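You operate a simulated robot arm through the tools that you are given. There is no shell and no other tool.

You run a simulated two-armed robot. Do the job below in one go: nothing can be reset, and whatever is moved stays where it is left.

TASK
Put the 8 mm shim from the third shelf from the bottom of the spares rack on the top of the sample bench and the 4 mm shim on the second shelf from the bottom of the spares rack. Take the cap off the purple bottle and lay it down on the top of the spill bench. Fetch the green seal and set it on the lock-out shelf. Take the yellow seal and put it on the grating under the tap by the rack. Open the dowels drawer, take the dowel on the top of the coupling bench and put it away in the inside of the dowels drawer, then shut the drawer. Stack the green block marked "WED" from the top of the coupling bench on top of the green block that says "TUE". Put the yellow strap pad on the door end of the bed away on the top of the strap rack. Put the 15 mm blue shim from the top of the sorting table on the shelf of the sorting table and the 10 mm blue shim on the top of the mixing bench. Do these in any order. Set down upright: dowel, blue shim.
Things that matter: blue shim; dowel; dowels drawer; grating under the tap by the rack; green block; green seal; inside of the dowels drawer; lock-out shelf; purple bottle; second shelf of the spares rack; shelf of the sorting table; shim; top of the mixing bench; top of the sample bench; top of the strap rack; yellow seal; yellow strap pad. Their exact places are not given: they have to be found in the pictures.

The check looks at the end state, three seconds after you hand in, the way a careful person would. Anything else that was tipped, shoved, dropped, spilled or broken makes it a failure. A push-on lid holds only when it is set on centred and level and pressed home; a screw cap is set on level and turned clockwise until tight.

THE ROBOT
Two 7-joint arms with two-finger parallel grippers on one trunk, on a base that drives. Base frame: it is fixed to the floor where the robot stands at the start and does not move with it; the origin is under the middle of the robot, x ahead of it, y to its left, z up. Units: mm, degrees, N and s.
The left shoulder is at the start at [-92, 119, 825], the right one opposite. With the tool pointing down near the work surface each hand reaches from about 100 to 520 mm from the robot's upright axis, wherever it stands, measured 20 degrees to its own side. Places, roughly: blue shim [7750, -250, 750]; dowel [-1250, -5500, 1000]; dowels drawer [3000, 2300, 700]; grating under the tap by the rack (15x15 cm) [-3100, -1460, 380]; green block [-2000, -5500, 1000]; green seal (6x6x2 cm) [-2600, -5400, 900]; inside of the dowels drawer [3000, 2400, 700]; lock-out shelf (76x24 cm) [-380, -5960, 760]; purple bottle [-3500, -4250, 750]; second shelf of the spares rack [-3600, 300, 600]; shelf of the sorting table [8100, -200, 200]; shim [-3500, 250, 1000]; top of the mixing bench [3000, 100, 900]; top of the sample bench [-100, 2600, 900]; top of the strap rack [4600, 900, 900]; yellow seal (7x7x2 cm) [-2600, -5400, 900]; yellow strap pad [6000, -500, 750]. Payload 3.43 kg a hand.
The TCP of each hand is the grasp point between the finger pads, 30 mm short of the fingertips. In the tool frame z runs along the fingers and y along their closing line. Largest opening 94 mm; finger width 28, thickness 10; the body of the gripper, 50 by 96 mm, starts 55 mm behind the TCP.
Orientation is told as [roll, pitch, yaw] about the base's x, y, z axes, in that order, counted from this pose: with the fingers straight down and closing along the base's y, the tool's x points along the base's -x, its y along +y and its z along -z.

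THE INTERFACE
- The arms move only by the tool nudge_tool. It takes "left_deltas", "right_deltas" or both (then of equal length, played together; a hand with none holds still); each is a list of rows, each an object of numbers (a shift or turn left out is 0, a gripper value left out holds the last): "gripper": the opening in per cent of the stroke, from 0 (shut) to 100 (fully open); "tx", "ty", "tz": the shift along the tool's x, y, z in mm; "rx", "ry", "rz": the turn, a rotation vector about the tool's x, y, z in degrees. In form: [{"gripper": .., "tx": .., "ty": .., "tz": .., "rx": .., "ry": .., "rz": ..}, ...]. A call has 1 to 20 rows; each row shifts and turns the commanded pose from where the row before left it, along the tool's axes as they then stand. Each row takes 0.2 s and may step no farther than 50 mm and 8.6 degrees from the row before; otherwise, or with a gripper value out of range, the whole call is refused. A pose out of reach is approached as far as the arm can. The call stops where the force on the tool passes 40 N (or 10 N more than at its start, if that is more) or the arm is blocked; 0.2 s more then pass. Each finger travels about 153 mm/s and halts on what it meets, pressing with about 40 N; the grip force reading is that of the motor and also rises with nothing between the fingers. The clock runs only during rows and for 0.2 s after the last one: add rows that do not move to give the fingers time. It gives the time, the measured TCP pose, the force on the tool (base axes), the opening and the grip force at its end, in the units of the frame above (readings bear some noise), with the torque about the TCP (base axes, N m) and any sound that the robot's microphone picked up.
- Cameras (640 x 400 px; columns grow to the right, rows downward): "scene" is now at [39.3, 1.1, 1555]; the picture's right is [0.09, -1.00, 0.00], its down [-0.64, -0.06, -0.76] and it looks along [0.76, 0.07, -0.64] (base axes); focal length 256 px, centre (320, 200). "left" rides on the left gripper at [76, -14, -102] in its tool frame; the picture's right is [0.18, 0.98, 0.00], its down [-0.75, 0.14, -0.64] and it looks along [-0.63, 0.12, 0.77] (tool axes); focal length 243 px, centre (320, 200). "right" rides on the right gripper at [76, 14, -102] in its tool frame; the picture's right is [-0.18, 0.98, 0.00], its down [-0.75, -0.14, -0.64] and it looks along [-0.63, -0.12, 0.77] (tool axes); focal length 243 px, centre (320, 200).
- snapshot(camera): a new picture of that camera. No time passes.
- raise_lower(by): slides the trunk up (or, below 0, down) by that many mm; the arms and the scene camera ride with it, the base frame stays. It gives what a move gives, with no picture.
- drive_base(legs): drives the robot by 1 to 6 legs, each [ahead, left, turn to the left] in mm, mm and degrees, along the robot's own axes; the way and the turn of a leg run together, so that a leg with both is an arc; at most 1500 mm and 180 degrees a leg. The arms and the cameras ride along, it lands a little off, and it stops where it bumps. It gives what a move gives.
- head_to(pan, tilt): turns the head with the scene camera to pan (to the left, within 143 degrees either way) and tilt (down, from -29 to 69), counted from straight ahead of the robot. It gives what a move gives.
- pixel_to_xyz(camera, pixels): for up to 12 pixels [column, row] of the newest picture of that camera ("zoom" is the newest enlarged one), the place [x, y, z] in the base frame of the surface seen there, good to about 2 mm, but the place of the scene camera against the robot may be out by one fixed shift of up to 12 mm in any direction. No time passes.
- zoom(camera, box): a new picture of the part [left, top, right, bottom] of that camera's present view, enlarged. No time passes.
- finish_job(): hands the job in; it is judged then, once.

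Open the grippers and draw the arms clear of the work before you hand the job in, unless the task says otherwise.

The tools are called after "Emit:" as name(argument=value, ...) on one line, values as JSON. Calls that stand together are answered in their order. nudge_tool: Moves the arms, as the interface text tells. Its arguments: {"type":"object","properties":{"left_deltas":{"type":"array"},"right_deltas":{"type":"array"}},"required":[]} The other tools are called the same way: raise_lower (by) slides the trunk up or down; drive_base (legs) drives the base; head_to (pan, tilt) turns the head that bears the scene camera; snapshot (camera) takes a picture; pixel_to_xyz (camera, pixels) gives the place of the surface under pixels of a picture; zoom (camera, box) takes an enlarged picture of a part of a camera's view; finish_job () hands the job in.

At the start:

```text
time_s: 0.0
left_tcp_pos: [337.6, 132.8, 1110.4]
left_tool_rot: [0.1, -0.1, -0.1]
left_ft_force: [0.4, -0.7, 0.1]
left_torque: [0.02, 0.0, -0.03]
left_gripper_width: 94.0
left_gripper_force: 0.1
right_tcp_pos: [333.0, -144.6, 1134.3]
right_tool_rot: [0.1, 0.0, 0.0]
right_ft_force: [-0.2, 0.0, 0.5]
right_torque: [-0.01, 0.01, -0.01]
right_gripper_width: 94.1
right_gripper_force: 0.1
trunk travel left (down, up): [-250.0, 85.0]
robot x, y, heading: [3.1, 2.3, -0.0]
head pan, tilt: [5.4, 40.2]
```

scene: 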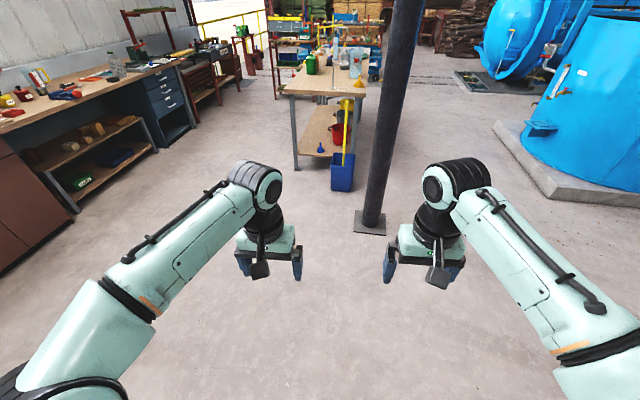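
right: 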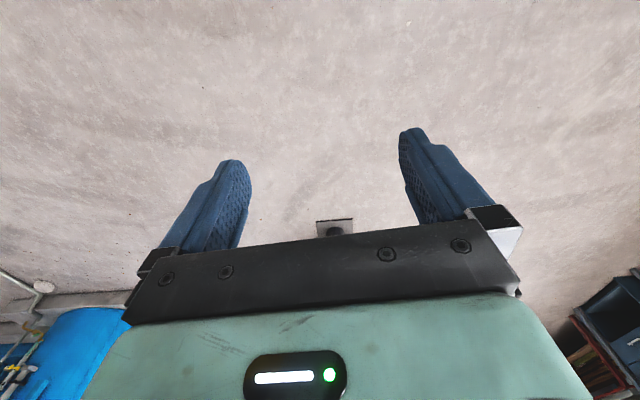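
left: 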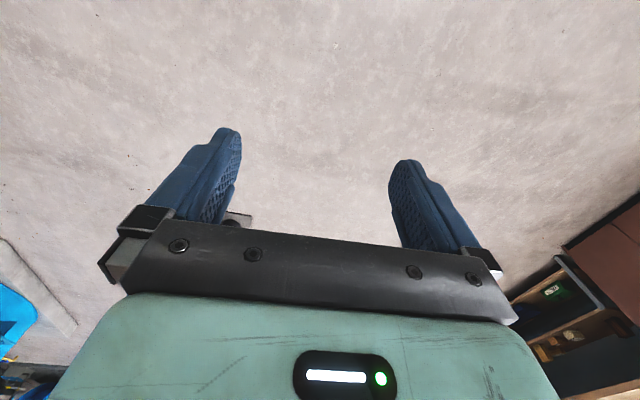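

The start picture shows a hall with the mixing bench ahead (around pixel 330,90). I look around with the head first to map the obstacles.

Emit:
head_to(pan=0, tilt=10)

Emit:
snapshot(camera="scene")

Emit:
head_to(pan=80, tilt=15)

Emit:
snapshot(camera="scene")

Emit:
head_to(pan=140, tilt=15)

Emit:
snapshot(camera="scene")

Emit:
head_to(pan=-140, tilt=15)

Emit:
snapshot(camera="scene")

Emit:
head_to(pan=-80, tilt=15)

Emit:
snapshot(camera="scene")

```text
time_s: 0.9
left_tcp_pos: [337.8, 133.6, 1109.8]
left_tool_rot: [0.0, 0.0, -0.1]
left_ft_force: [0.2, 0.1, 0.2]
left_torque: [0.01, -0.01, 0.03]
left_gripper_width: 94.0
left_gripper_force: 0.2
right_tcp_pos: [332.0, -145.5, 1134.5]
right_tool_rot: [0.0, 0.0, -0.1]
right_ft_force: [-0.7, -0.7, 0.0]
right_torque: [-0.01, -0.04, 0.01]
right_gripper_width: 94.0
right_gripper_force: 0.0
trunk travel left (down, up): [-250.0, 85.0]
robot x, y, heading: [2.3, -3.7, 0.3]
head pan, tilt: [0.0, 10.0]
```

```text
taken
```

scene: 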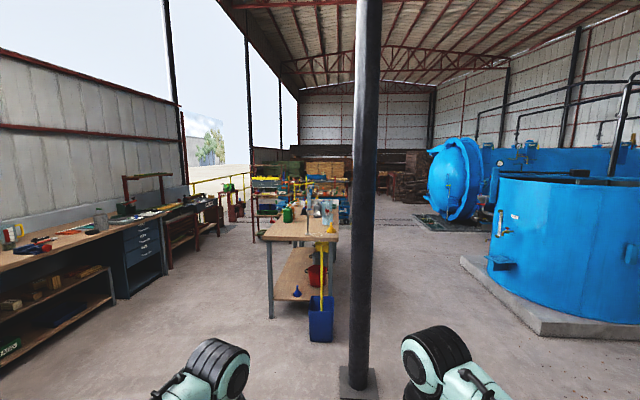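

```text
time_s: 2.5
left_tcp_pos: [338.5, 134.0, 1109.9]
left_tool_rot: [0.0, 0.0, 0.0]
left_ft_force: [0.1, 0.6, -0.7]
left_torque: [0.04, 0.0, 0.01]
left_gripper_width: 93.9
left_gripper_force: 0.0
right_tcp_pos: [333.5, -145.8, 1135.3]
right_tool_rot: [0.1, 0.1, 0.0]
right_ft_force: [-0.1, 0.9, 0.0]
right_torque: [0.01, 0.01, -0.02]
right_gripper_width: 93.9
right_gripper_force: 0.0
trunk travel left (down, up): [-250.0, 85.0]
robot x, y, heading: [-3.0, -0.4, 0.2]
head pan, tilt: [80.0, 15.0]
```

```text
taken
```

scene: 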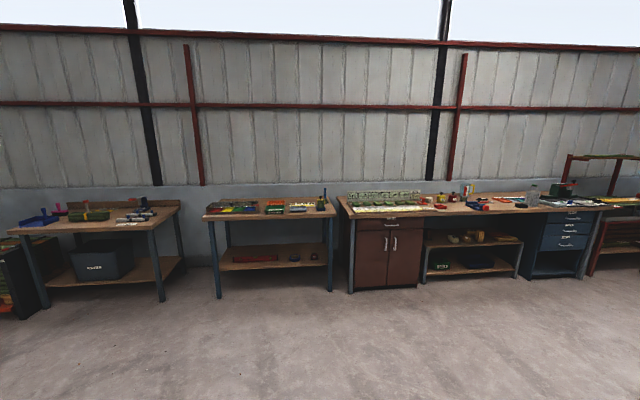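

```text
time_s: 3.8
left_tcp_pos: [338.2, 131.9, 1111.0]
left_tool_rot: [-0.1, 0.0, 0.1]
left_ft_force: [0.1, 0.4, -0.5]
left_torque: [0.0, 0.0, -0.03]
left_gripper_width: 94.1
left_gripper_force: 0.1
right_tcp_pos: [332.4, -145.7, 1133.9]
right_tool_rot: [-0.1, -0.1, 0.0]
right_ft_force: [-0.5, 0.6, -0.4]
right_torque: [-0.03, 0.01, -0.03]
right_gripper_width: 93.8
right_gripper_force: 0.1
trunk travel left (down, up): [-250.0, 85.0]
robot x, y, heading: [0.3, -1.0, -0.0]
head pan, tilt: [140.0, 15.0]
```

```text
taken
```

scene: 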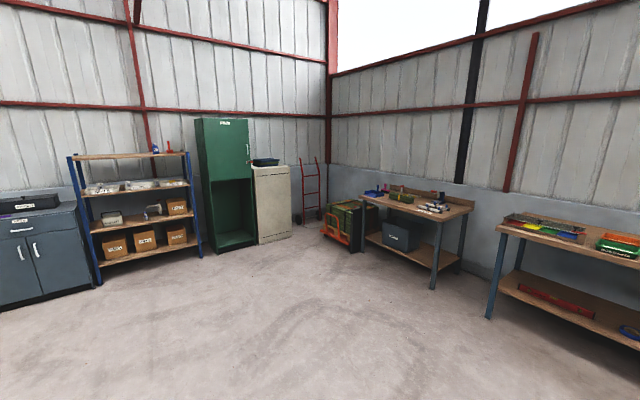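

```text
time_s: 7.6
left_tcp_pos: [337.6, 132.7, 1110.3]
left_tool_rot: [0.0, 0.1, 0.0]
left_ft_force: [0.2, 1.0, -0.2]
left_torque: [0.01, 0.0, -0.05]
left_gripper_width: 94.1
left_gripper_force: 0.0
right_tcp_pos: [332.5, -145.7, 1134.0]
right_tool_rot: [0.0, 0.0, 0.0]
right_ft_force: [0.4, -0.1, -0.2]
right_torque: [0.02, -0.02, 0.04]
right_gripper_width: 94.0
right_gripper_force: 0.0
trunk travel left (down, up): [-250.0, 85.0]
robot x, y, heading: [6.0, -0.6, 0.2]
head pan, tilt: [-140.0, 15.0]
```

```text
taken
```

scene: 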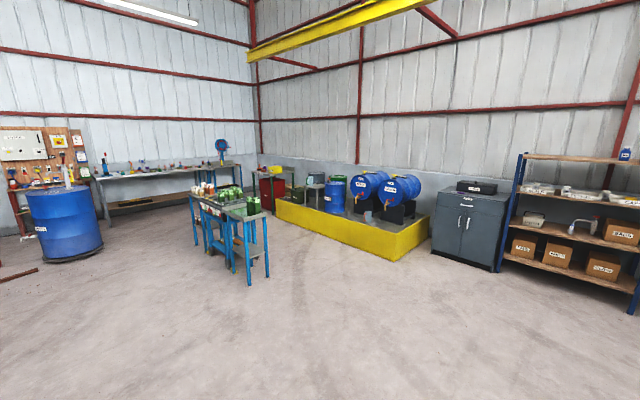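

```text
time_s: 8.9
left_tcp_pos: [338.3, 133.0, 1109.5]
left_tool_rot: [0.0, 0.0, -0.1]
left_ft_force: [0.6, -0.5, 0.1]
left_torque: [0.02, -0.04, -0.02]
left_gripper_width: 94.2
left_gripper_force: 0.1
right_tcp_pos: [332.7, -146.0, 1133.9]
right_tool_rot: [0.0, 0.0, -0.1]
right_ft_force: [0.4, -0.3, -0.5]
right_torque: [-0.01, -0.02, -0.02]
right_gripper_width: 93.9
right_gripper_force: 0.0
trunk travel left (down, up): [-250.0, 85.0]
robot x, y, heading: [1.9, -1.0, 0.1]
head pan, tilt: [-80.0, 15.0]
```

```text
taken
```

scene: 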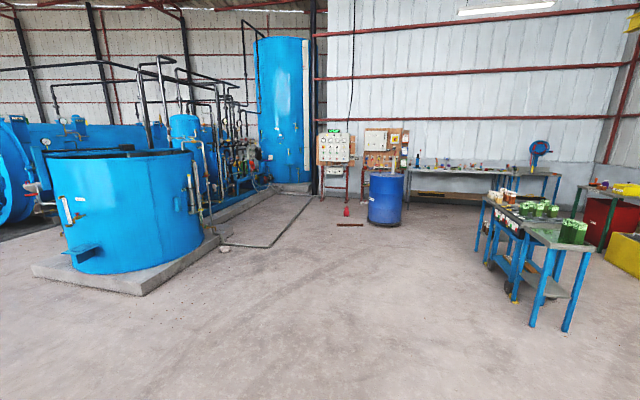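

The spares rack stands behind the robot (pan 140, around pixel 135,210). I turn round and drive toward it, stopping at about 700 mm short.

Emit:
drive_base(legs=[[0, 0, 180], [1400, 0, 0], [1100, -250, 0]])

Emit:
head_to(pan=0, tilt=30)

Emit:
snapshot(camera="scene")

```text
time_s: 28.8
left_tcp_pos: [-2866.8, 111.4, 1110.4]
left_tool_rot: [0.0, 0.0, 179.7]
left_ft_force: [0.8, -0.3, -0.1]
left_torque: [0.01, 0.0, 0.01]
left_gripper_width: 93.9
left_gripper_force: 0.0
right_tcp_pos: [-2858.7, 388.4, 1134.4]
right_tool_rot: [0.0, 0.1, 179.7]
right_ft_force: [0.7, 0.2, 0.5]
right_torque: [-0.02, 0.01, 0.01]
right_gripper_width: 94.1
right_gripper_force: 0.0
trunk travel left (down, up): [-250.0, 85.0]
robot x, y, heading: [-2527.2, 240.5, 179.9]
head pan, tilt: [-80.0, 15.0]
```

```text
time_s: 30.3
left_tcp_pos: [-2866.7, 110.7, 1109.9]
left_tool_rot: [0.1, 0.0, 179.7]
left_ft_force: [0.3, 0.2, 0.1]
left_torque: [-0.01, -0.01, 0.0]
left_gripper_width: 93.8
left_gripper_force: 0.0
right_tcp_pos: [-2860.9, 389.7, 1134.3]
right_tool_rot: [0.0, 0.0, 179.7]
right_ft_force: [0.1, 0.2, 0.4]
right_torque: [0.02, -0.03, -0.03]
right_gripper_width: 94.2
right_gripper_force: 0.0
trunk travel left (down, up): [-250.0, 85.0]
robot x, y, heading: [-2530.1, 245.9, 179.6]
head pan, tilt: [0.0, 30.0]
```

```text
taken
```

scene: 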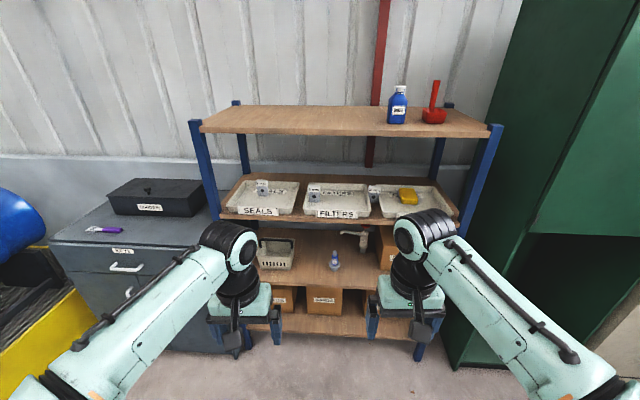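

The third shelf (rows 180–220) holds trays with small items at pixels (262,187), (314,190), (374,190). I zoom to read their labels.

Emit:
zoom(camera="scene", box=[220, 160, 460, 310])

Emit:
pixel_to_xyz(camera="zoom", pixels=[[320, 200], [100, 60], [110, 80], [240, 100], [410, 90], [500, 90]])

Emit:
pixel_to_xyz(camera="scene", pixels=[[225, 208], [450, 220], [335, 280], [300, 330], [204, 128], [488, 135], [262, 187], [314, 190], [374, 190], [200, 160], [350, 120], [262, 330]])

```text
2.67 times, centred on (340, 235) of scene
```

zoom: 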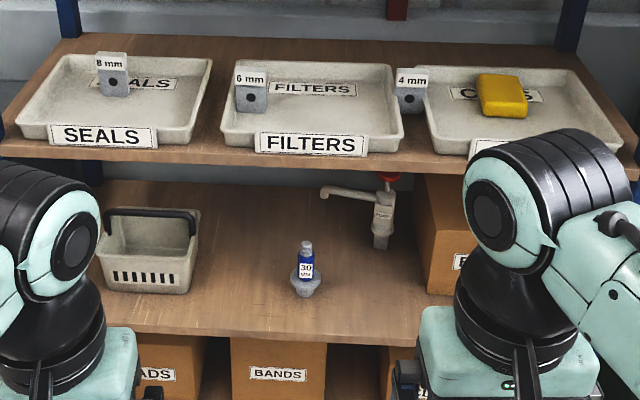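

```text
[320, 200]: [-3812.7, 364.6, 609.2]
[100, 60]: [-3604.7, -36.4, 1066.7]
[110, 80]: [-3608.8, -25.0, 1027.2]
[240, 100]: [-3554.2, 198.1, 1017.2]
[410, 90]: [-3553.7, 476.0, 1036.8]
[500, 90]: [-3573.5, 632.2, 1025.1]
```

```text
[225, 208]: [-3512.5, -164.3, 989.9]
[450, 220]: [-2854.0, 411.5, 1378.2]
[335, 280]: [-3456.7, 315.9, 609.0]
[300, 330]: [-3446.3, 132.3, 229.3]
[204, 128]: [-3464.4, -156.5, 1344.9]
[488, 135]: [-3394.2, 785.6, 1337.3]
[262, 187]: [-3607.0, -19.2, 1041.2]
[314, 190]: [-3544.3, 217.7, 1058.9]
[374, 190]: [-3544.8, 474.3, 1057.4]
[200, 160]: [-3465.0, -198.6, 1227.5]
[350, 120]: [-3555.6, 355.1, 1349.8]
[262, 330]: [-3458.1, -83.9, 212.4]
```

The 8 mm shim is in the SEALS tray (zoom 112,75), the 6 mm at (250,90) and the 4 mm at (410,90). I zoom closer on the two I need and look down at the base.

Emit:
zoom(camera="scene", box=[240, 170, 290, 201])

Emit:
pixel_to_xyz(camera="zoom", pixels=[[250, 130], [340, 130], [300, 130], [300, 250], [240, 250], [360, 250], [300, 310], [380, 310], [400, 230], [200, 300]])

Emit:
zoom(camera="scene", box=[350, 170, 400, 201])

Emit:
pixel_to_xyz(camera="zoom", pixels=[[300, 230], [320, 250], [260, 300], [350, 300], [320, 330], [420, 300], [250, 240], [380, 240], [200, 350], [320, 380]])

Emit:
head_to(pan=0, tilt=69)

Emit:
snapshot(camera="scene")

```text
12.80 times, centred on (265, 186) of scene
```

zoom: 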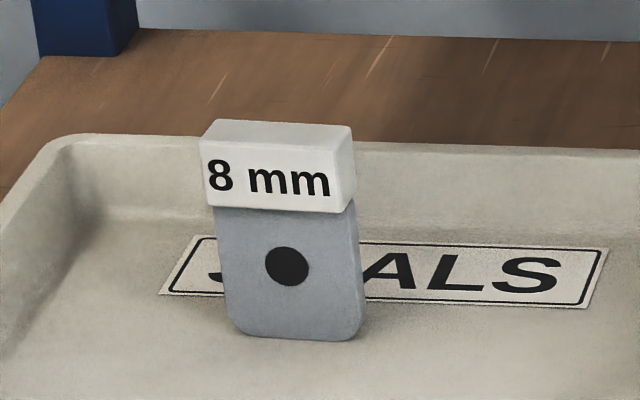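

```text
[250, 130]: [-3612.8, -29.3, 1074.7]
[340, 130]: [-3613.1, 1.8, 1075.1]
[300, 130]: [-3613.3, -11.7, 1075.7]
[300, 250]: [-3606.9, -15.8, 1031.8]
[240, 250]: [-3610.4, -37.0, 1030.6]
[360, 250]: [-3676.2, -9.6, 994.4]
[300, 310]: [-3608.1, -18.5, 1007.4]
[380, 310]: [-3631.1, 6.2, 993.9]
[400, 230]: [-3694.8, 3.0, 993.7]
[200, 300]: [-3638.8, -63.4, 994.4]
```

```text
12.80 times, centred on (375, 186) of scene
```

zoom: 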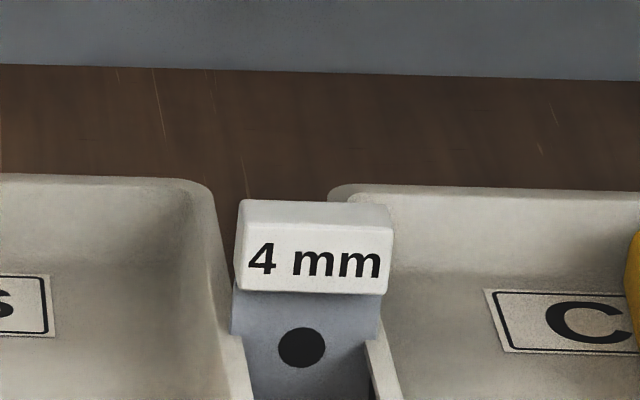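

```text
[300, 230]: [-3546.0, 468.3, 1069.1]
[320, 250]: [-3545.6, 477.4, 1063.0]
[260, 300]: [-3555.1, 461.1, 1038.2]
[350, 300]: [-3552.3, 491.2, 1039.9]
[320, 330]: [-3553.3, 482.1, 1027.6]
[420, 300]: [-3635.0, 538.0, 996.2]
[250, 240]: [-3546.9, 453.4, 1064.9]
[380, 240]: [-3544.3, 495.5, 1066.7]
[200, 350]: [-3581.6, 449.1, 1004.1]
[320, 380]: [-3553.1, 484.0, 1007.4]
```

```text
time_s: 31.4
left_tcp_pos: [-2866.8, 110.8, 1110.2]
left_tool_rot: [0.1, 0.0, 179.7]
left_ft_force: [-0.1, 1.0, 0.9]
left_torque: [0.02, -0.02, 0.0]
left_gripper_width: 94.4
left_gripper_force: 0.0
right_tcp_pos: [-2859.3, 389.0, 1135.3]
right_tool_rot: [-0.1, 0.0, 179.6]
right_ft_force: [-0.4, 0.2, 0.3]
right_torque: [-0.02, 0.02, 0.01]
right_gripper_width: 94.1
right_gripper_force: 0.1
trunk travel left (down, up): [-250.0, 85.0]
robot x, y, heading: [-2531.9, 245.3, 179.5]
head pan, tilt: [0.0, 68.8]
```

```text
taken
```

scene: 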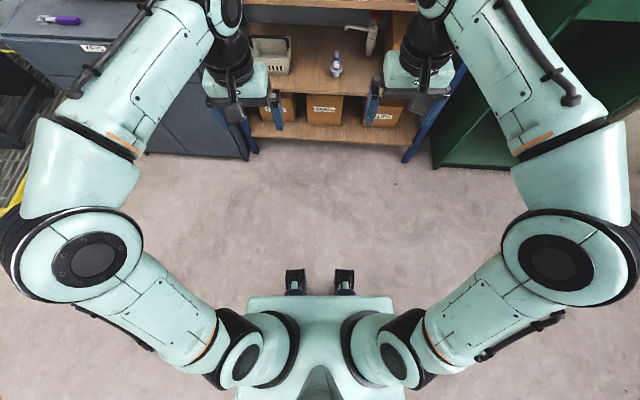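

The head-down view shows the base front feet near (295,285) and the rack base at rows 130–150. I measure those and the tray gaps.

Emit:
pixel_to_xyz(camera="scene", pixels=[[295, 283], [320, 298], [295, 272], [265, 137], [405, 158], [300, 90], [246, 320], [395, 300], [290, 5], [436, 165]])

Emit:
head_to(pan=0, tilt=32)

Emit:
zoom(camera="scene", box=[330, 155, 410, 205])

Emit:
pixel_to_xyz(camera="zoom", pixels=[[100, 100], [240, 240], [400, 240], [250, 150], [150, 370], [310, 370], [300, 390], [60, 250], [500, 280], [280, 300], [265, 350], [385, 350]])

```text
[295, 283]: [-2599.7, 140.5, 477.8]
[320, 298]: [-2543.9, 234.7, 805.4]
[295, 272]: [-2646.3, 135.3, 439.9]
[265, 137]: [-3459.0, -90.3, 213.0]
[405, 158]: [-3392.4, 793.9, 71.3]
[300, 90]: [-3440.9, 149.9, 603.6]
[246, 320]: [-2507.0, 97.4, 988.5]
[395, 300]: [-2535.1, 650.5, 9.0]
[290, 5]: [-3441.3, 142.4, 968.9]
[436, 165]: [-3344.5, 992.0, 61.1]
```

```text
time_s: 32.4
left_tcp_pos: [-2866.6, 111.2, 1110.7]
left_tool_rot: [-0.1, 0.0, 179.7]
left_ft_force: [-0.7, -0.1, -0.1]
left_torque: [0.02, -0.02, 0.01]
left_gripper_width: 93.8
left_gripper_force: 0.1
right_tcp_pos: [-2860.8, 388.2, 1134.3]
right_tool_rot: [-0.1, 0.0, 179.7]
right_ft_force: [0.9, 0.3, -0.3]
right_torque: [0.01, 0.02, -0.01]
right_gripper_width: 94.0
right_gripper_force: 0.1
trunk travel left (down, up): [-250.0, 85.0]
robot x, y, heading: [-2531.6, 239.3, 179.7]
head pan, tilt: [0.0, 32.0]
```

```text
8.00 times, centred on (370, 180) of scene
```

zoom: 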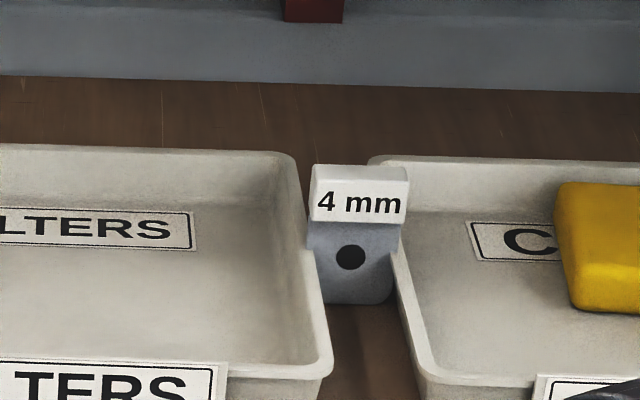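

```text
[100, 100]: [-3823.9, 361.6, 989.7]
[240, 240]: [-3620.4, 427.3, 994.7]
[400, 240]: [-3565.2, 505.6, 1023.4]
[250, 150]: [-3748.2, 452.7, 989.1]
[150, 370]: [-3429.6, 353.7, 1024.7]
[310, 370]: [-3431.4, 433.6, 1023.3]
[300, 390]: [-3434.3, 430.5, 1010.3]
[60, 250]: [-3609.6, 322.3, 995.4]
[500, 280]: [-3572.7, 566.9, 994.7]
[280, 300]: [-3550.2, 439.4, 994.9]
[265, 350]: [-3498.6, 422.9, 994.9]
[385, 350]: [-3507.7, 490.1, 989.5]
```

Readings: shim 4 mm around (-3550, 475, 1055), 8 mm around (-3607, -16, 1055), tray rims at z 1024, shelf fronts at x ≈ -3440. I tilt both tools 45° forward and drive 430 mm nearer.

Emit:
nudge_tool(left_deltas=[{"ry": -7.5}, {"ry": -7.5}, {"ry": -7.5}, {"ry": -7.5}, {"ry": -7.5}, {"ry": -7.5}], right_deltas=[{"ry": -7.5}, {"ry": -7.5}, {"ry": -7.5}, {"ry": -7.5}, {"ry": -7.5}, {"ry": -7.5}])

Emit:
drive_base(legs=[[430, 0, 0]])

Emit:
snapshot(camera="left")

Emit:
snapshot(camera="right")

Emit:
snapshot(camera="scene")

```text
time_s: 33.8
left_tcp_pos: [-2865.3, 111.7, 1109.4]
left_tool_rot: [0.0, -45.0, 179.7]
left_ft_force: [0.0, -0.2, 0.0]
left_torque: [0.0, 0.0, 0.01]
left_gripper_width: 94.0
left_gripper_force: 0.2
right_tcp_pos: [-2858.0, 388.4, 1134.8]
right_tool_rot: [-0.1, -45.3, 179.7]
right_ft_force: [0.5, 0.0, -0.1]
right_torque: [0.01, 0.0, 0.02]
right_gripper_width: 94.1
right_gripper_force: 0.1
trunk travel left (down, up): [-250.0, 85.0]
robot x, y, heading: [-2527.4, 243.1, 179.6]
head pan, tilt: [0.0, 32.0]
```

```text
time_s: 36.4
left_tcp_pos: [-3291.1, 112.9, 1110.6]
left_tool_rot: [0.0, -45.1, 179.7]
left_ft_force: [-1.6, -0.3, 0.5]
left_torque: [0.0, 0.02, -0.02]
left_gripper_width: 93.8
left_gripper_force: 0.0
right_tcp_pos: [-3284.1, 390.4, 1134.5]
right_tool_rot: [0.0, -45.0, 179.6]
right_ft_force: [-0.3, -0.4, -0.6]
right_torque: [0.02, 0.03, 0.03]
right_gripper_width: 93.8
right_gripper_force: 0.0
trunk travel left (down, up): [-250.0, 85.0]
robot x, y, heading: [-2951.7, 243.7, 179.5]
head pan, tilt: [0.0, 32.0]
```

```text
taken
```

left: 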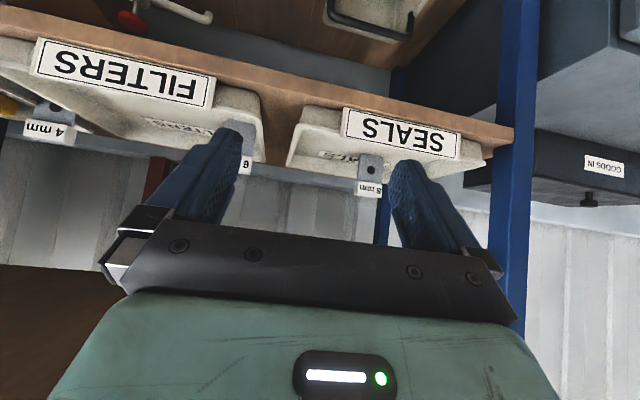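

```text
taken
```

right: 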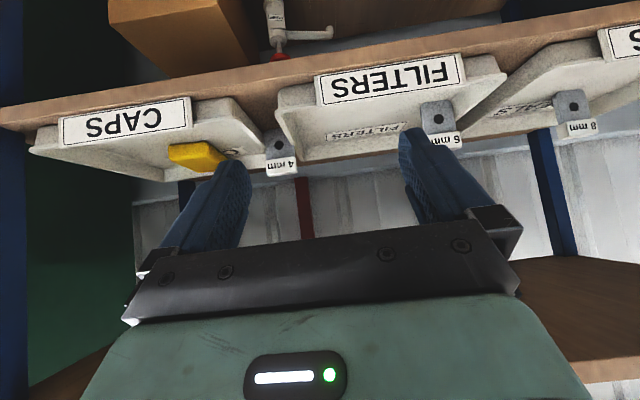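

```text
taken
```

scene: 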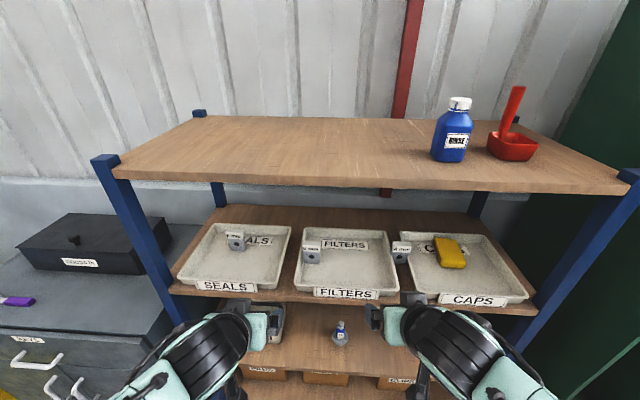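

Both shims show in the wrist views: the 8 mm at left (370,170), the 4 mm at right (282,150). I zoom the wrist views to measure them accurately.

Emit:
zoom(camera="left", box=[330, 140, 410, 205])

Emit:
pixel_to_xyz(camera="zoom", pixels=[[320, 200], [320, 340], [250, 320], [400, 340], [320, 395], [250, 250], [420, 250], [300, 120], [250, 150], [410, 150]])

Emit:
zoom(camera="right", box=[240, 120, 320, 185])

Emit:
pixel_to_xyz(camera="zoom", pixels=[[320, 200], [320, 320], [200, 320], [440, 320], [320, 350], [250, 250], [410, 250], [300, 120], [250, 150], [400, 150], [320, 280]])

```text
6.15 times, centred on (370, 172) of left
```

zoom: 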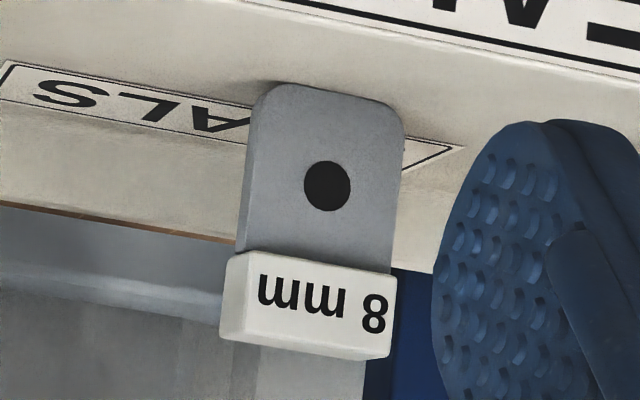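

```text
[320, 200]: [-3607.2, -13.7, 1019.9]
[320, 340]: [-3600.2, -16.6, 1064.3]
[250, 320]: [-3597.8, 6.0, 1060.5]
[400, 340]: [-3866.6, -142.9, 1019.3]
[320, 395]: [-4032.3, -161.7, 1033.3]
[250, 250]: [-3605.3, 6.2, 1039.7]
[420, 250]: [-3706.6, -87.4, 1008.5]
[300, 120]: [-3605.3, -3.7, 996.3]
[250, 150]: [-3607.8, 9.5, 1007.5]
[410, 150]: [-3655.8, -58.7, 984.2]
```

```text
6.15 times, centred on (280, 152) of right
```

zoom: 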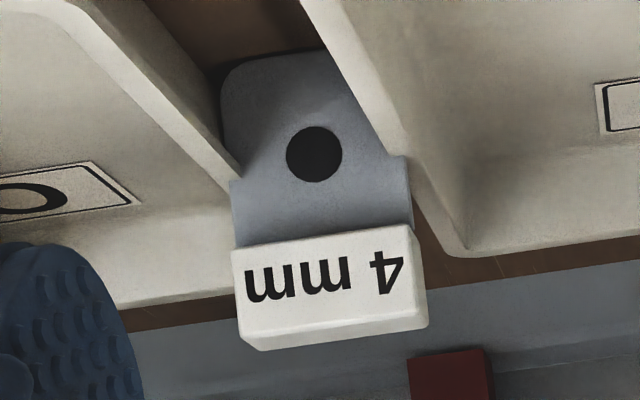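

```text
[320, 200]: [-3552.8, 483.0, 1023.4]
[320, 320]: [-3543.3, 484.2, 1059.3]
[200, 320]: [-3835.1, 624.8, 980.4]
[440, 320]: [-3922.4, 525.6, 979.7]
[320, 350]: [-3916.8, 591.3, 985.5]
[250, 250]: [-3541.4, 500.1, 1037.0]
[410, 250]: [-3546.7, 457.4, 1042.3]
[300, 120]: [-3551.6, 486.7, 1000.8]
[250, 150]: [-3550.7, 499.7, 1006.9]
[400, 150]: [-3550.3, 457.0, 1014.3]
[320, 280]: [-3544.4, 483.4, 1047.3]
```

Wrist views place the 8 mm label centre near (-3610,-14,1053) and the 4 mm one near (-3553,480,1050). I move both hands to pre-grasp points 60 mm back along the tool.

Emit:
nudge_tool(left_deltas=[{"tx": -26.4, "ty": 18.4, "tz": 27.3}, {"tx": -26.4, "ty": 18.4, "tz": 27.3}, {"tx": -26.4, "ty": 18.4, "tz": 27.3}, {"tx": -26.4, "ty": 18.4, "tz": 27.3}, {"tx": -26.4, "ty": 18.4, "tz": 27.3}, {"tx": -26.4, "ty": 18.4, "tz": 27.3}, {"tx": -26.4, "ty": 18.4, "tz": 27.3}, {}], right_deltas=[{"tx": -18.7, "ty": -12.6, "tz": 25.1}, {"tx": -18.7, "ty": -12.6, "tz": 25.1}, {"tx": -18.7, "ty": -12.6, "tz": 25.1}, {"tx": -18.7, "ty": -12.6, "tz": 25.1}, {"tx": -18.7, "ty": -12.6, "tz": 25.1}, {"tx": -18.7, "ty": -12.6, "tz": 25.1}, {"tx": -18.7, "ty": -12.6, "tz": 25.1}, {}])

Emit:
snapshot(camera="left")

Emit:
snapshot(camera="right")

```text
time_s: 38.2
left_tcp_pos: [-3557.5, -14.1, 1105.6]
left_tool_rot: [0.0, -45.0, 179.7]
left_ft_force: [-0.1, 0.0, 0.0]
left_torque: [0.01, 0.0, -0.01]
left_gripper_width: 94.0
left_gripper_force: 0.0
right_tcp_pos: [-3501.6, 481.0, 1102.5]
right_tool_rot: [0.0, -45.1, 179.7]
right_ft_force: [0.6, -0.5, 0.1]
right_torque: [0.02, -0.02, 0.01]
right_gripper_width: 94.1
right_gripper_force: 0.1
trunk travel left (down, up): [-250.0, 85.0]
robot x, y, heading: [-2953.7, 244.4, 179.6]
head pan, tilt: [0.0, 32.0]
```

```text
taken
```

left: 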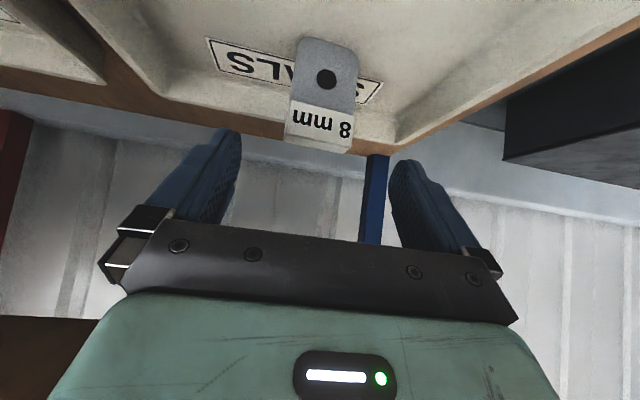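

```text
taken
```

right: 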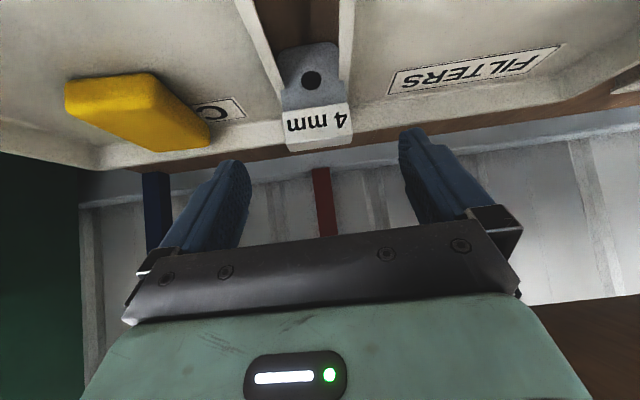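

Both shims lie centred between the fingers (left 320,125; right 318,125). I advance 60 mm along the tool and close.

Emit:
nudge_tool(left_deltas=[{"tz": 20}, {"tz": 20}, {"tz": 20}, {}], right_deltas=[{"tz": 20}, {"tz": 20}, {"tz": 20}, {}])

Emit:
snapshot(camera="left")

Emit:
snapshot(camera="right")

```text
time_s: 39.2
left_tcp_pos: [-3600.0, -14.1, 1061.5]
left_tool_rot: [0.0, -45.2, 179.7]
left_ft_force: [-0.4, 0.3, -1.0]
left_torque: [-0.01, 0.01, -0.02]
left_gripper_width: 93.9
left_gripper_force: 0.0
right_tcp_pos: [-3542.8, 482.5, 1059.6]
right_tool_rot: [0.1, -45.1, 179.7]
right_ft_force: [0.3, 0.7, -0.1]
right_torque: [-0.03, 0.01, 0.02]
right_gripper_width: 94.4
right_gripper_force: 0.0
trunk travel left (down, up): [-250.0, 85.0]
robot x, y, heading: [-2950.0, 241.6, 179.9]
head pan, tilt: [0.0, 32.0]
```

```text
taken
```

left: 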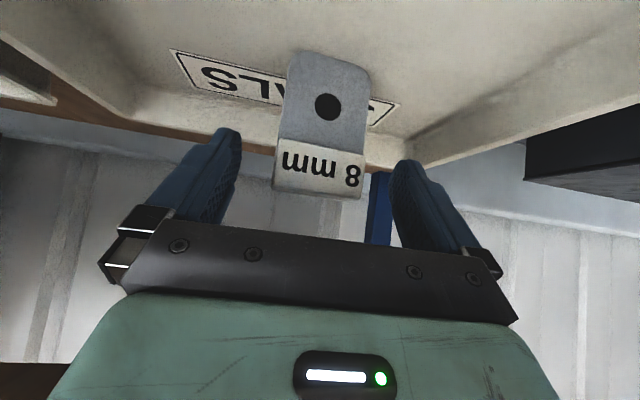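

```text
taken
```

right: 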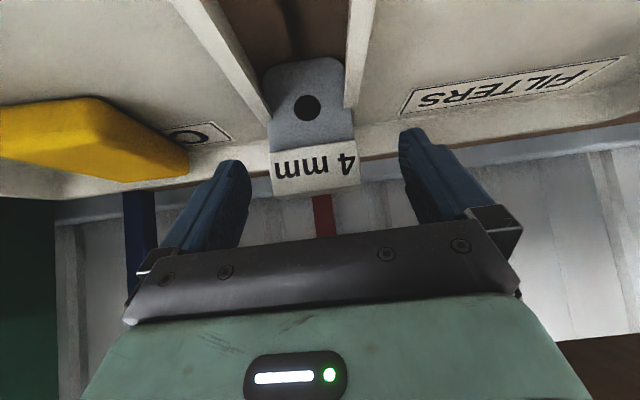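

The labels sit between the fingertips. I measure the label edges once more to centre the fingers before closing.

Emit:
pixel_to_xyz(camera="left", pixels=[[280, 165], [320, 168], [360, 172], [320, 190]])

Emit:
pixel_to_xyz(camera="right", pixels=[[274, 172], [316, 168], [356, 162], [316, 188]])

```text
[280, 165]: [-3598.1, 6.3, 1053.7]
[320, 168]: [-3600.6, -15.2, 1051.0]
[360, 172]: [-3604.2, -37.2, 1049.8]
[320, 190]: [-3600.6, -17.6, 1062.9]
```

```text
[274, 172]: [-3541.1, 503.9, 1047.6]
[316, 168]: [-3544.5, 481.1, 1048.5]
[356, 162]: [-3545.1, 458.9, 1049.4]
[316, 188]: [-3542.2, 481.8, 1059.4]
```

Label centres agree with the TCPs to about 1 mm. I close both grippers and lift 60 mm straight up.

Emit:
nudge_tool(left_deltas=[{"gripper": 20}, {"gripper": 20}, {"gripper": 20}, {}, {"tx": -14.1, "tz": -14.1}, {"tx": -14.1, "tz": -14.1}, {"tx": -14.1, "tz": -14.1}, {}], right_deltas=[{"gripper": 20}, {"gripper": 20}, {"gripper": 20}, {}, {"tx": -14.1, "tz": -14.1}, {"tx": -14.1, "tz": -14.1}, {"tx": -14.1, "tz": -14.1}, {}])

Emit:
snapshot(camera="left")

Emit:
snapshot(camera="right")

Emit:
snapshot(camera="scene")

```text
time_s: 41.0
left_tcp_pos: [-3576.1, -11.4, 1110.7]
left_tool_rot: [0.0, -45.1, 179.8]
left_ft_force: [-0.5, -0.4, -2.3]
left_torque: [-0.03, -0.03, 0.01]
left_gripper_width: 49.9
left_gripper_force: 39.9
left hand out of reach, approached as far as the arm can: row 5, 6, 7
right_tcp_pos: [-3544.3, 480.5, 1118.9]
right_tool_rot: [0.2, -45.1, 179.7]
right_ft_force: [-0.7, 0.1, -1.4]
right_torque: [0.0, -0.01, 0.01]
right_gripper_width: 49.8
right_gripper_force: 40.5
trunk travel left (down, up): [-250.0, 85.0]
robot x, y, heading: [-2954.5, 248.2, 179.8]
head pan, tilt: [0.0, 32.0]
```

```text
taken
```

left: 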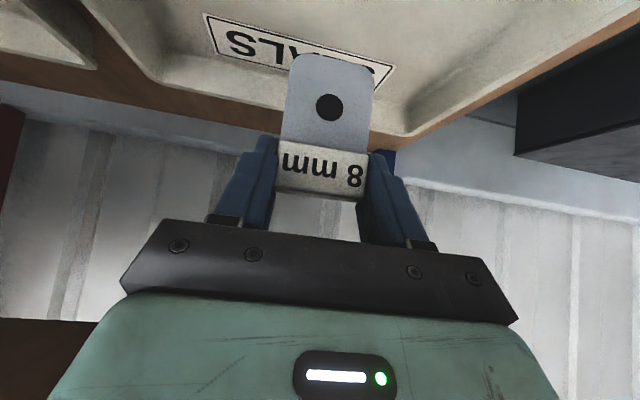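

```text
taken
```

right: 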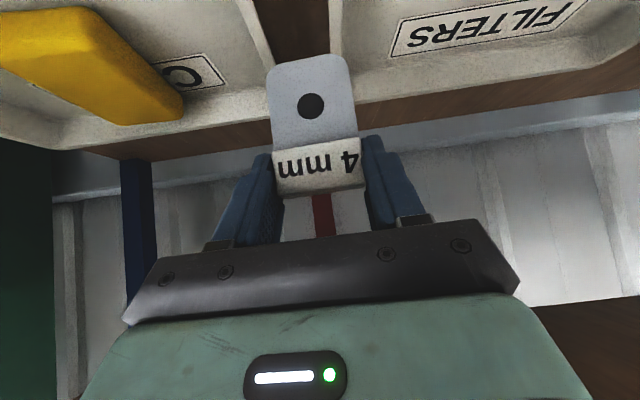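

```text
taken
```

scene: 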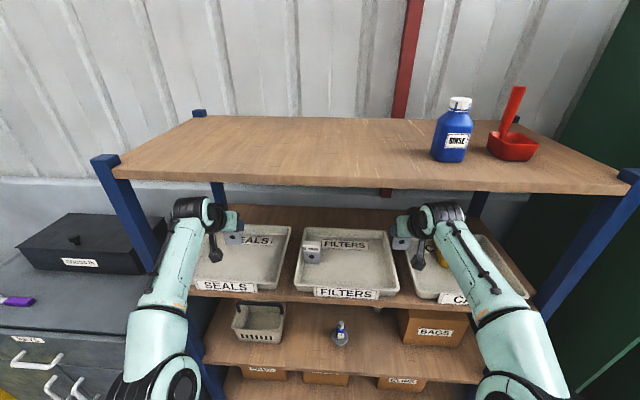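

Both shims are held (openings ≈ 50 mm) and lifted clear of the trays. I back the base off 420 mm and look at the second shelf.

Emit:
drive_base(legs=[[-420, 0, 0]])

Emit:
head_to(pan=0, tilt=40)

Emit:
snapshot(camera="scene")

```text
time_s: 43.6
left_tcp_pos: [-3153.9, -16.1, 1111.9]
left_tool_rot: [0.0, -45.0, -179.8]
left_ft_force: [-1.0, -0.1, -2.2]
left_torque: [-0.04, 0.01, 0.02]
left_gripper_width: 49.6
left_gripper_force: 40.1
right_tcp_pos: [-3125.3, 475.7, 1118.8]
right_tool_rot: [0.1, -44.9, -179.9]
right_ft_force: [-0.6, 0.2, 0.2]
right_torque: [0.0, 0.0, -0.01]
right_gripper_width: 49.5
right_gripper_force: 40.0
trunk travel left (down, up): [-250.0, 85.0]
robot x, y, heading: [-2528.4, 242.9, -180.0]
head pan, tilt: [0.0, 32.0]
```

```text
time_s: 44.3
left_tcp_pos: [-3155.0, -17.8, 1110.6]
left_tool_rot: [0.0, -45.0, -179.9]
left_ft_force: [-1.0, 0.3, -2.4]
left_torque: [-0.01, -0.02, 0.0]
left_gripper_width: 49.7
left_gripper_force: 39.9
right_tcp_pos: [-3125.7, 476.4, 1117.6]
right_tool_rot: [0.1, -44.9, -179.9]
right_ft_force: [-0.1, 0.6, -0.5]
right_torque: [0.04, 0.02, 0.02]
right_gripper_width: 49.7
right_gripper_force: 39.6
trunk travel left (down, up): [-250.0, 85.0]
robot x, y, heading: [-2533.6, 244.6, -180.0]
head pan, tilt: [0.0, 40.0]
```

```text
taken
```

scene: 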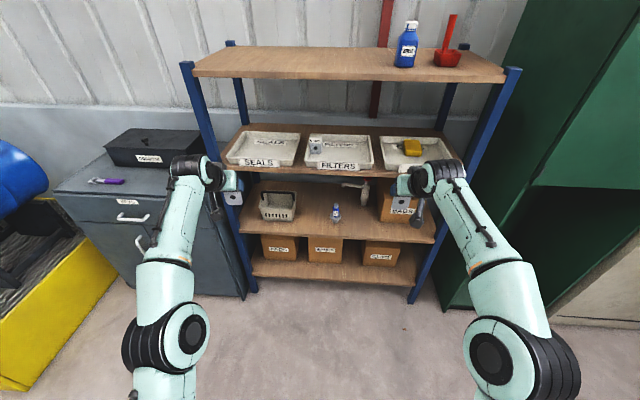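

I query the free part of the second shelf around (310,215).

Emit:
zoom(camera="scene", box=[235, 170, 435, 295])

Emit:
pixel_to_xyz(camera="zoom", pixels=[[240, 150], [250, 100], [190, 150], [310, 160], [330, 160], [250, 185], [350, 70], [420, 60], [260, 50], [250, 20], [460, 120]])

```text
3.20 times, centred on (335, 232) of scene
```

zoom: 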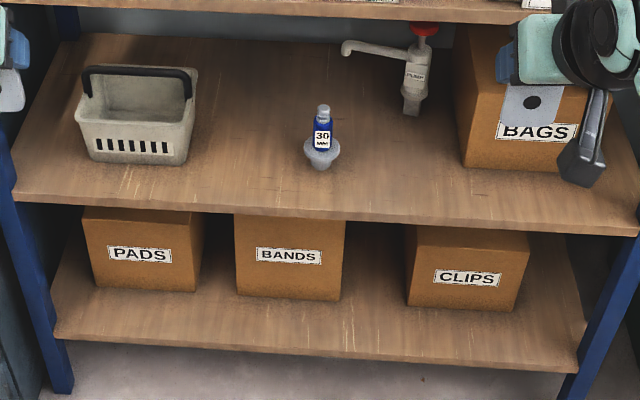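

```text
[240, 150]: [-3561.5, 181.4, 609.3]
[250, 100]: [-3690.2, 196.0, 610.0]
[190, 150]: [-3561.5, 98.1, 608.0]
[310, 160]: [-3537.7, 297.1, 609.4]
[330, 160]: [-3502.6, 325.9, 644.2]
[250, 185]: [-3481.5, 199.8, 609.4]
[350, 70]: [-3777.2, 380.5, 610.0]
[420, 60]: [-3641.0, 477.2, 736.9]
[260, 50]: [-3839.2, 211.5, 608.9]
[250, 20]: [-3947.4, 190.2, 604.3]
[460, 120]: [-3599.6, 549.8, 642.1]
```

The second shelf is free around y 130–270, x -3560 (zoom 240,150). I retract the left hand, bring the right hand inward and lower, and drop the trunk 250 mm.

Emit:
nudge_tool(left_deltas=[{"tx": 25.7, "ty": -13.7, "tz": -25.7}, {"tx": 25.7, "ty": -13.7, "tz": -25.7}, {"tx": 25.7, "ty": -13.7, "tz": -25.7}, {"tx": 25.7, "ty": -13.7, "tz": -25.7}, {"tx": 25.7, "ty": -13.7, "tz": -25.7}, {"tx": 25.7, "ty": -13.7, "tz": -25.7}, {"tx": 25.7, "ty": -13.7, "tz": -25.7}, {"tx": 25.7, "ty": -13.7, "tz": -25.7}, {}], right_deltas=[{"tx": 11.5, "ty": 10, "tz": 11.5}, {"tx": 11.5, "ty": 10, "tz": 11.5}, {"tx": 11.5, "ty": 10, "tz": 11.5}, {"tx": 11.5, "ty": 10, "tz": 11.5}, {"tx": 11.5, "ty": 10, "tz": 11.5}, {"tx": 11.5, "ty": 10, "tz": 11.5}, {"tx": 11.5, "ty": 10, "tz": 11.5}, {"tx": 11.5, "ty": 10, "tz": 11.5}, {}])

Emit:
raise_lower(by=-250)

Emit:
drive_base(legs=[[0, 206, 0], [200, 0, 0]])

Emit:
snapshot(camera="scene")

Emit:
snapshot(camera="right")

```text
time_s: 46.3
left_tcp_pos: [-2862.9, 94.3, 1110.1]
left_tool_rot: [0.0, -44.9, -179.8]
left_ft_force: [0.0, 0.1, -1.8]
left_torque: [0.01, -0.05, 0.0]
left_gripper_width: 50.0
left_gripper_force: 40.2
right_tcp_pos: [-3126.7, 394.8, 988.3]
right_tool_rot: [0.0, -44.9, -180.0]
right_ft_force: [-0.2, -0.1, -0.7]
right_torque: [-0.04, -0.05, 0.01]
right_gripper_width: 49.6
right_gripper_force: 40.0
trunk travel left (down, up): [-250.0, 85.0]
robot x, y, heading: [-2530.8, 247.4, -179.8]
head pan, tilt: [0.0, 40.0]
```

```text
time_s: 48.9
left_tcp_pos: [-2864.2, 93.3, 860.5]
left_tool_rot: [-0.1, -45.0, -179.8]
left_ft_force: [-0.4, -0.7, -1.4]
left_torque: [0.01, 0.0, -0.01]
left_gripper_width: 49.6
left_gripper_force: 40.2
right_tcp_pos: [-3126.3, 396.2, 739.1]
right_tool_rot: [0.0, -45.0, -179.9]
right_ft_force: [-0.2, 0.3, 0.0]
right_torque: [-0.01, 0.03, -0.02]
right_gripper_width: 49.5
right_gripper_force: 39.9
trunk travel left (down, up): [0.0, 335.0]
robot x, y, heading: [-2533.5, 242.9, -179.6]
head pan, tilt: [0.0, 40.0]
```

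```text
time_s: 52.5
left_tcp_pos: [-3064.8, -113.8, 860.4]
left_tool_rot: [0.0, -44.9, -179.9]
left_ft_force: [1.2, 0.0, -3.3]
left_torque: [-0.04, -0.04, 0.02]
left_gripper_width: 49.9
left_gripper_force: 39.9
right_tcp_pos: [-3327.3, 191.0, 738.1]
right_tool_rot: [0.1, -45.0, -180.0]
right_ft_force: [0.3, 0.2, -1.6]
right_torque: [-0.01, -0.01, 0.02]
right_gripper_width: 49.5
right_gripper_force: 39.6
trunk travel left (down, up): [0.0, 335.0]
robot x, y, heading: [-2731.4, 33.9, -179.8]
head pan, tilt: [0.0, 40.0]
```

```text
taken
```

scene: 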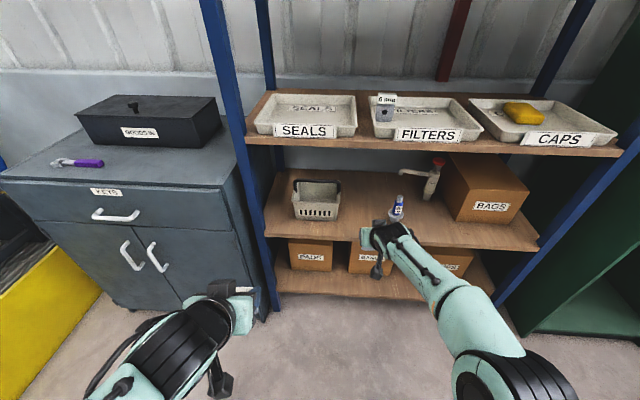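

```text
taken
```

right: 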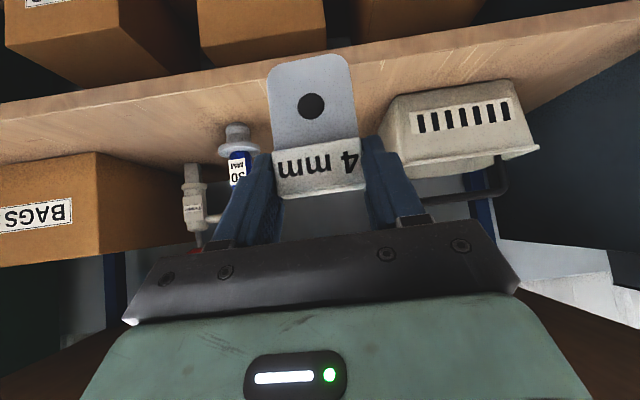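

The right hand points to the free gap between basket and blue bottle. I check the cabinet's nearness to the left arm, then continue.

Emit:
pixel_to_xyz(camera="scene", pixels=[[160, 198], [235, 185], [20, 185], [270, 290]])

Emit:
pixel_to_xyz(camera="right", pixels=[[250, 120], [390, 85], [395, 140], [255, 160], [225, 160], [240, 140]])

```text
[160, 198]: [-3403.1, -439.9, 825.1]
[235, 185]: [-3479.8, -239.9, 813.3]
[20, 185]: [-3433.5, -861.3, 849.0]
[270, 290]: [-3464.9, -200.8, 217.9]
```

```text
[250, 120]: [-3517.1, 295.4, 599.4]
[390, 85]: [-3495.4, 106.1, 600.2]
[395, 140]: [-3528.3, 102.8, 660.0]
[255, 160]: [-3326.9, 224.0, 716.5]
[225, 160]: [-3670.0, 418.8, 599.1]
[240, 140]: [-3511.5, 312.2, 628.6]
```

Shelf 2 is at z ≈ 599, free from y 106 to 290. I drive in 205 mm.

Emit:
drive_base(legs=[[205, -8, 0]])

Emit:
snapshot(camera="right")

```text
time_s: 54.1
left_tcp_pos: [-3265.3, -105.3, 860.4]
left_tool_rot: [0.1, -45.0, -179.9]
left_ft_force: [-0.9, -0.5, -2.7]
left_torque: [-0.04, -0.01, -0.01]
left_gripper_width: 49.6
left_gripper_force: 39.4
right_tcp_pos: [-3525.8, 197.1, 738.2]
right_tool_rot: [0.0, -45.1, -179.8]
right_ft_force: [-0.1, -0.2, -1.0]
right_torque: [0.02, 0.0, -0.04]
right_gripper_width: 49.6
right_gripper_force: 39.5
trunk travel left (down, up): [0.0, 335.0]
robot x, y, heading: [-2935.9, 46.3, -179.9]
head pan, tilt: [0.0, 40.0]
```

```text
taken
```

right: 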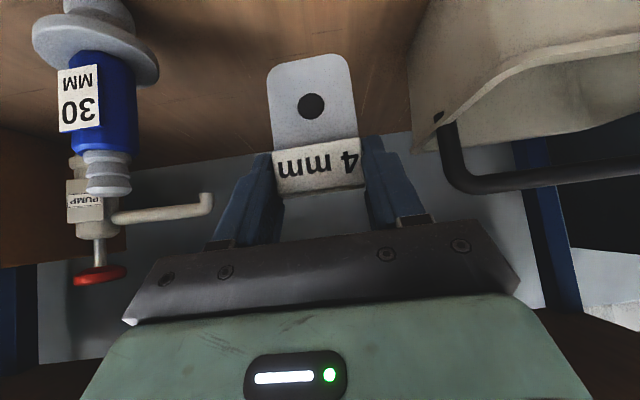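

The basket's handle (450,150) is near on the right. I measure it before lowering.

Emit:
pixel_to_xyz(camera="right", pixels=[[450, 140], [420, 110], [412, 60], [480, 185], [130, 60], [100, 160], [205, 205], [300, 68], [345, 62], [310, 165]])

```text
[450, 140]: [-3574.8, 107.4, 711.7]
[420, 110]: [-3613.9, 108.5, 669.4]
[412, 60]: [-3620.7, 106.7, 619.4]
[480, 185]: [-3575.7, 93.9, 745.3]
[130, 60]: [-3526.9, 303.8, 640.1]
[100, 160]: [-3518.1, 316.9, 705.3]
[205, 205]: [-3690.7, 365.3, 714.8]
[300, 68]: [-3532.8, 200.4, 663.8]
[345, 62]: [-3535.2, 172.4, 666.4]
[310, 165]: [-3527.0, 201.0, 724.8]
```

Clearances are fine (basket at y ≤ 108, bottle at y ≥ 300). I lower 59 mm in small steps and read the force.

Emit:
nudge_tool(right_deltas=[{"tx": 10.4, "tz": 10.4}, {"tx": 10.4, "tz": 10.4}, {"tx": 10.4, "tz": 10.4}, {"tx": 7.1, "tz": 7.1}, {"tx": 2, "tz": 2}, {"tx": 1.4, "tz": 1.4}, {}])

Emit:
zoom(camera="right", box=[220, 20, 420, 145])

```text
time_s: 55.7
left_tcp_pos: [-3266.0, -106.5, 860.0]
left_tool_rot: [0.0, -45.0, -180.0]
left_ft_force: [0.0, -0.7, -1.9]
left_torque: [0.02, -0.01, -0.02]
left_gripper_width: 49.7
left_gripper_force: 39.3
right_tcp_pos: [-3526.7, 197.8, 680.3]
right_tool_rot: [0.1, -44.9, -179.9]
right_ft_force: [-0.1, -0.3, -0.7]
right_torque: [0.03, 0.02, 0.03]
right_gripper_width: 50.0
right_gripper_force: 39.2
trunk travel left (down, up): [0.0, 335.0]
robot x, y, heading: [-2931.2, 41.8, -179.9]
head pan, tilt: [0.0, 40.0]
```

```text
3.20 times, centred on (320, 82) of right
```

zoom: 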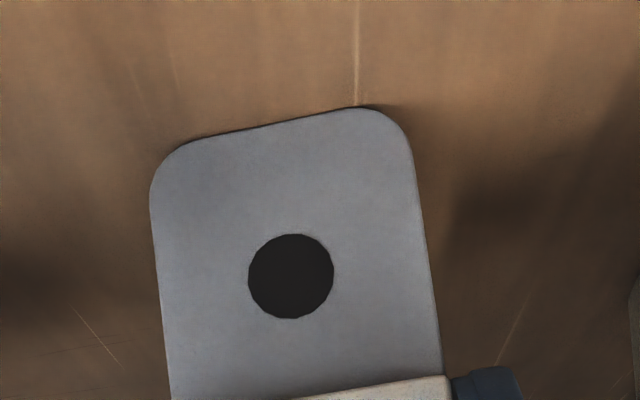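

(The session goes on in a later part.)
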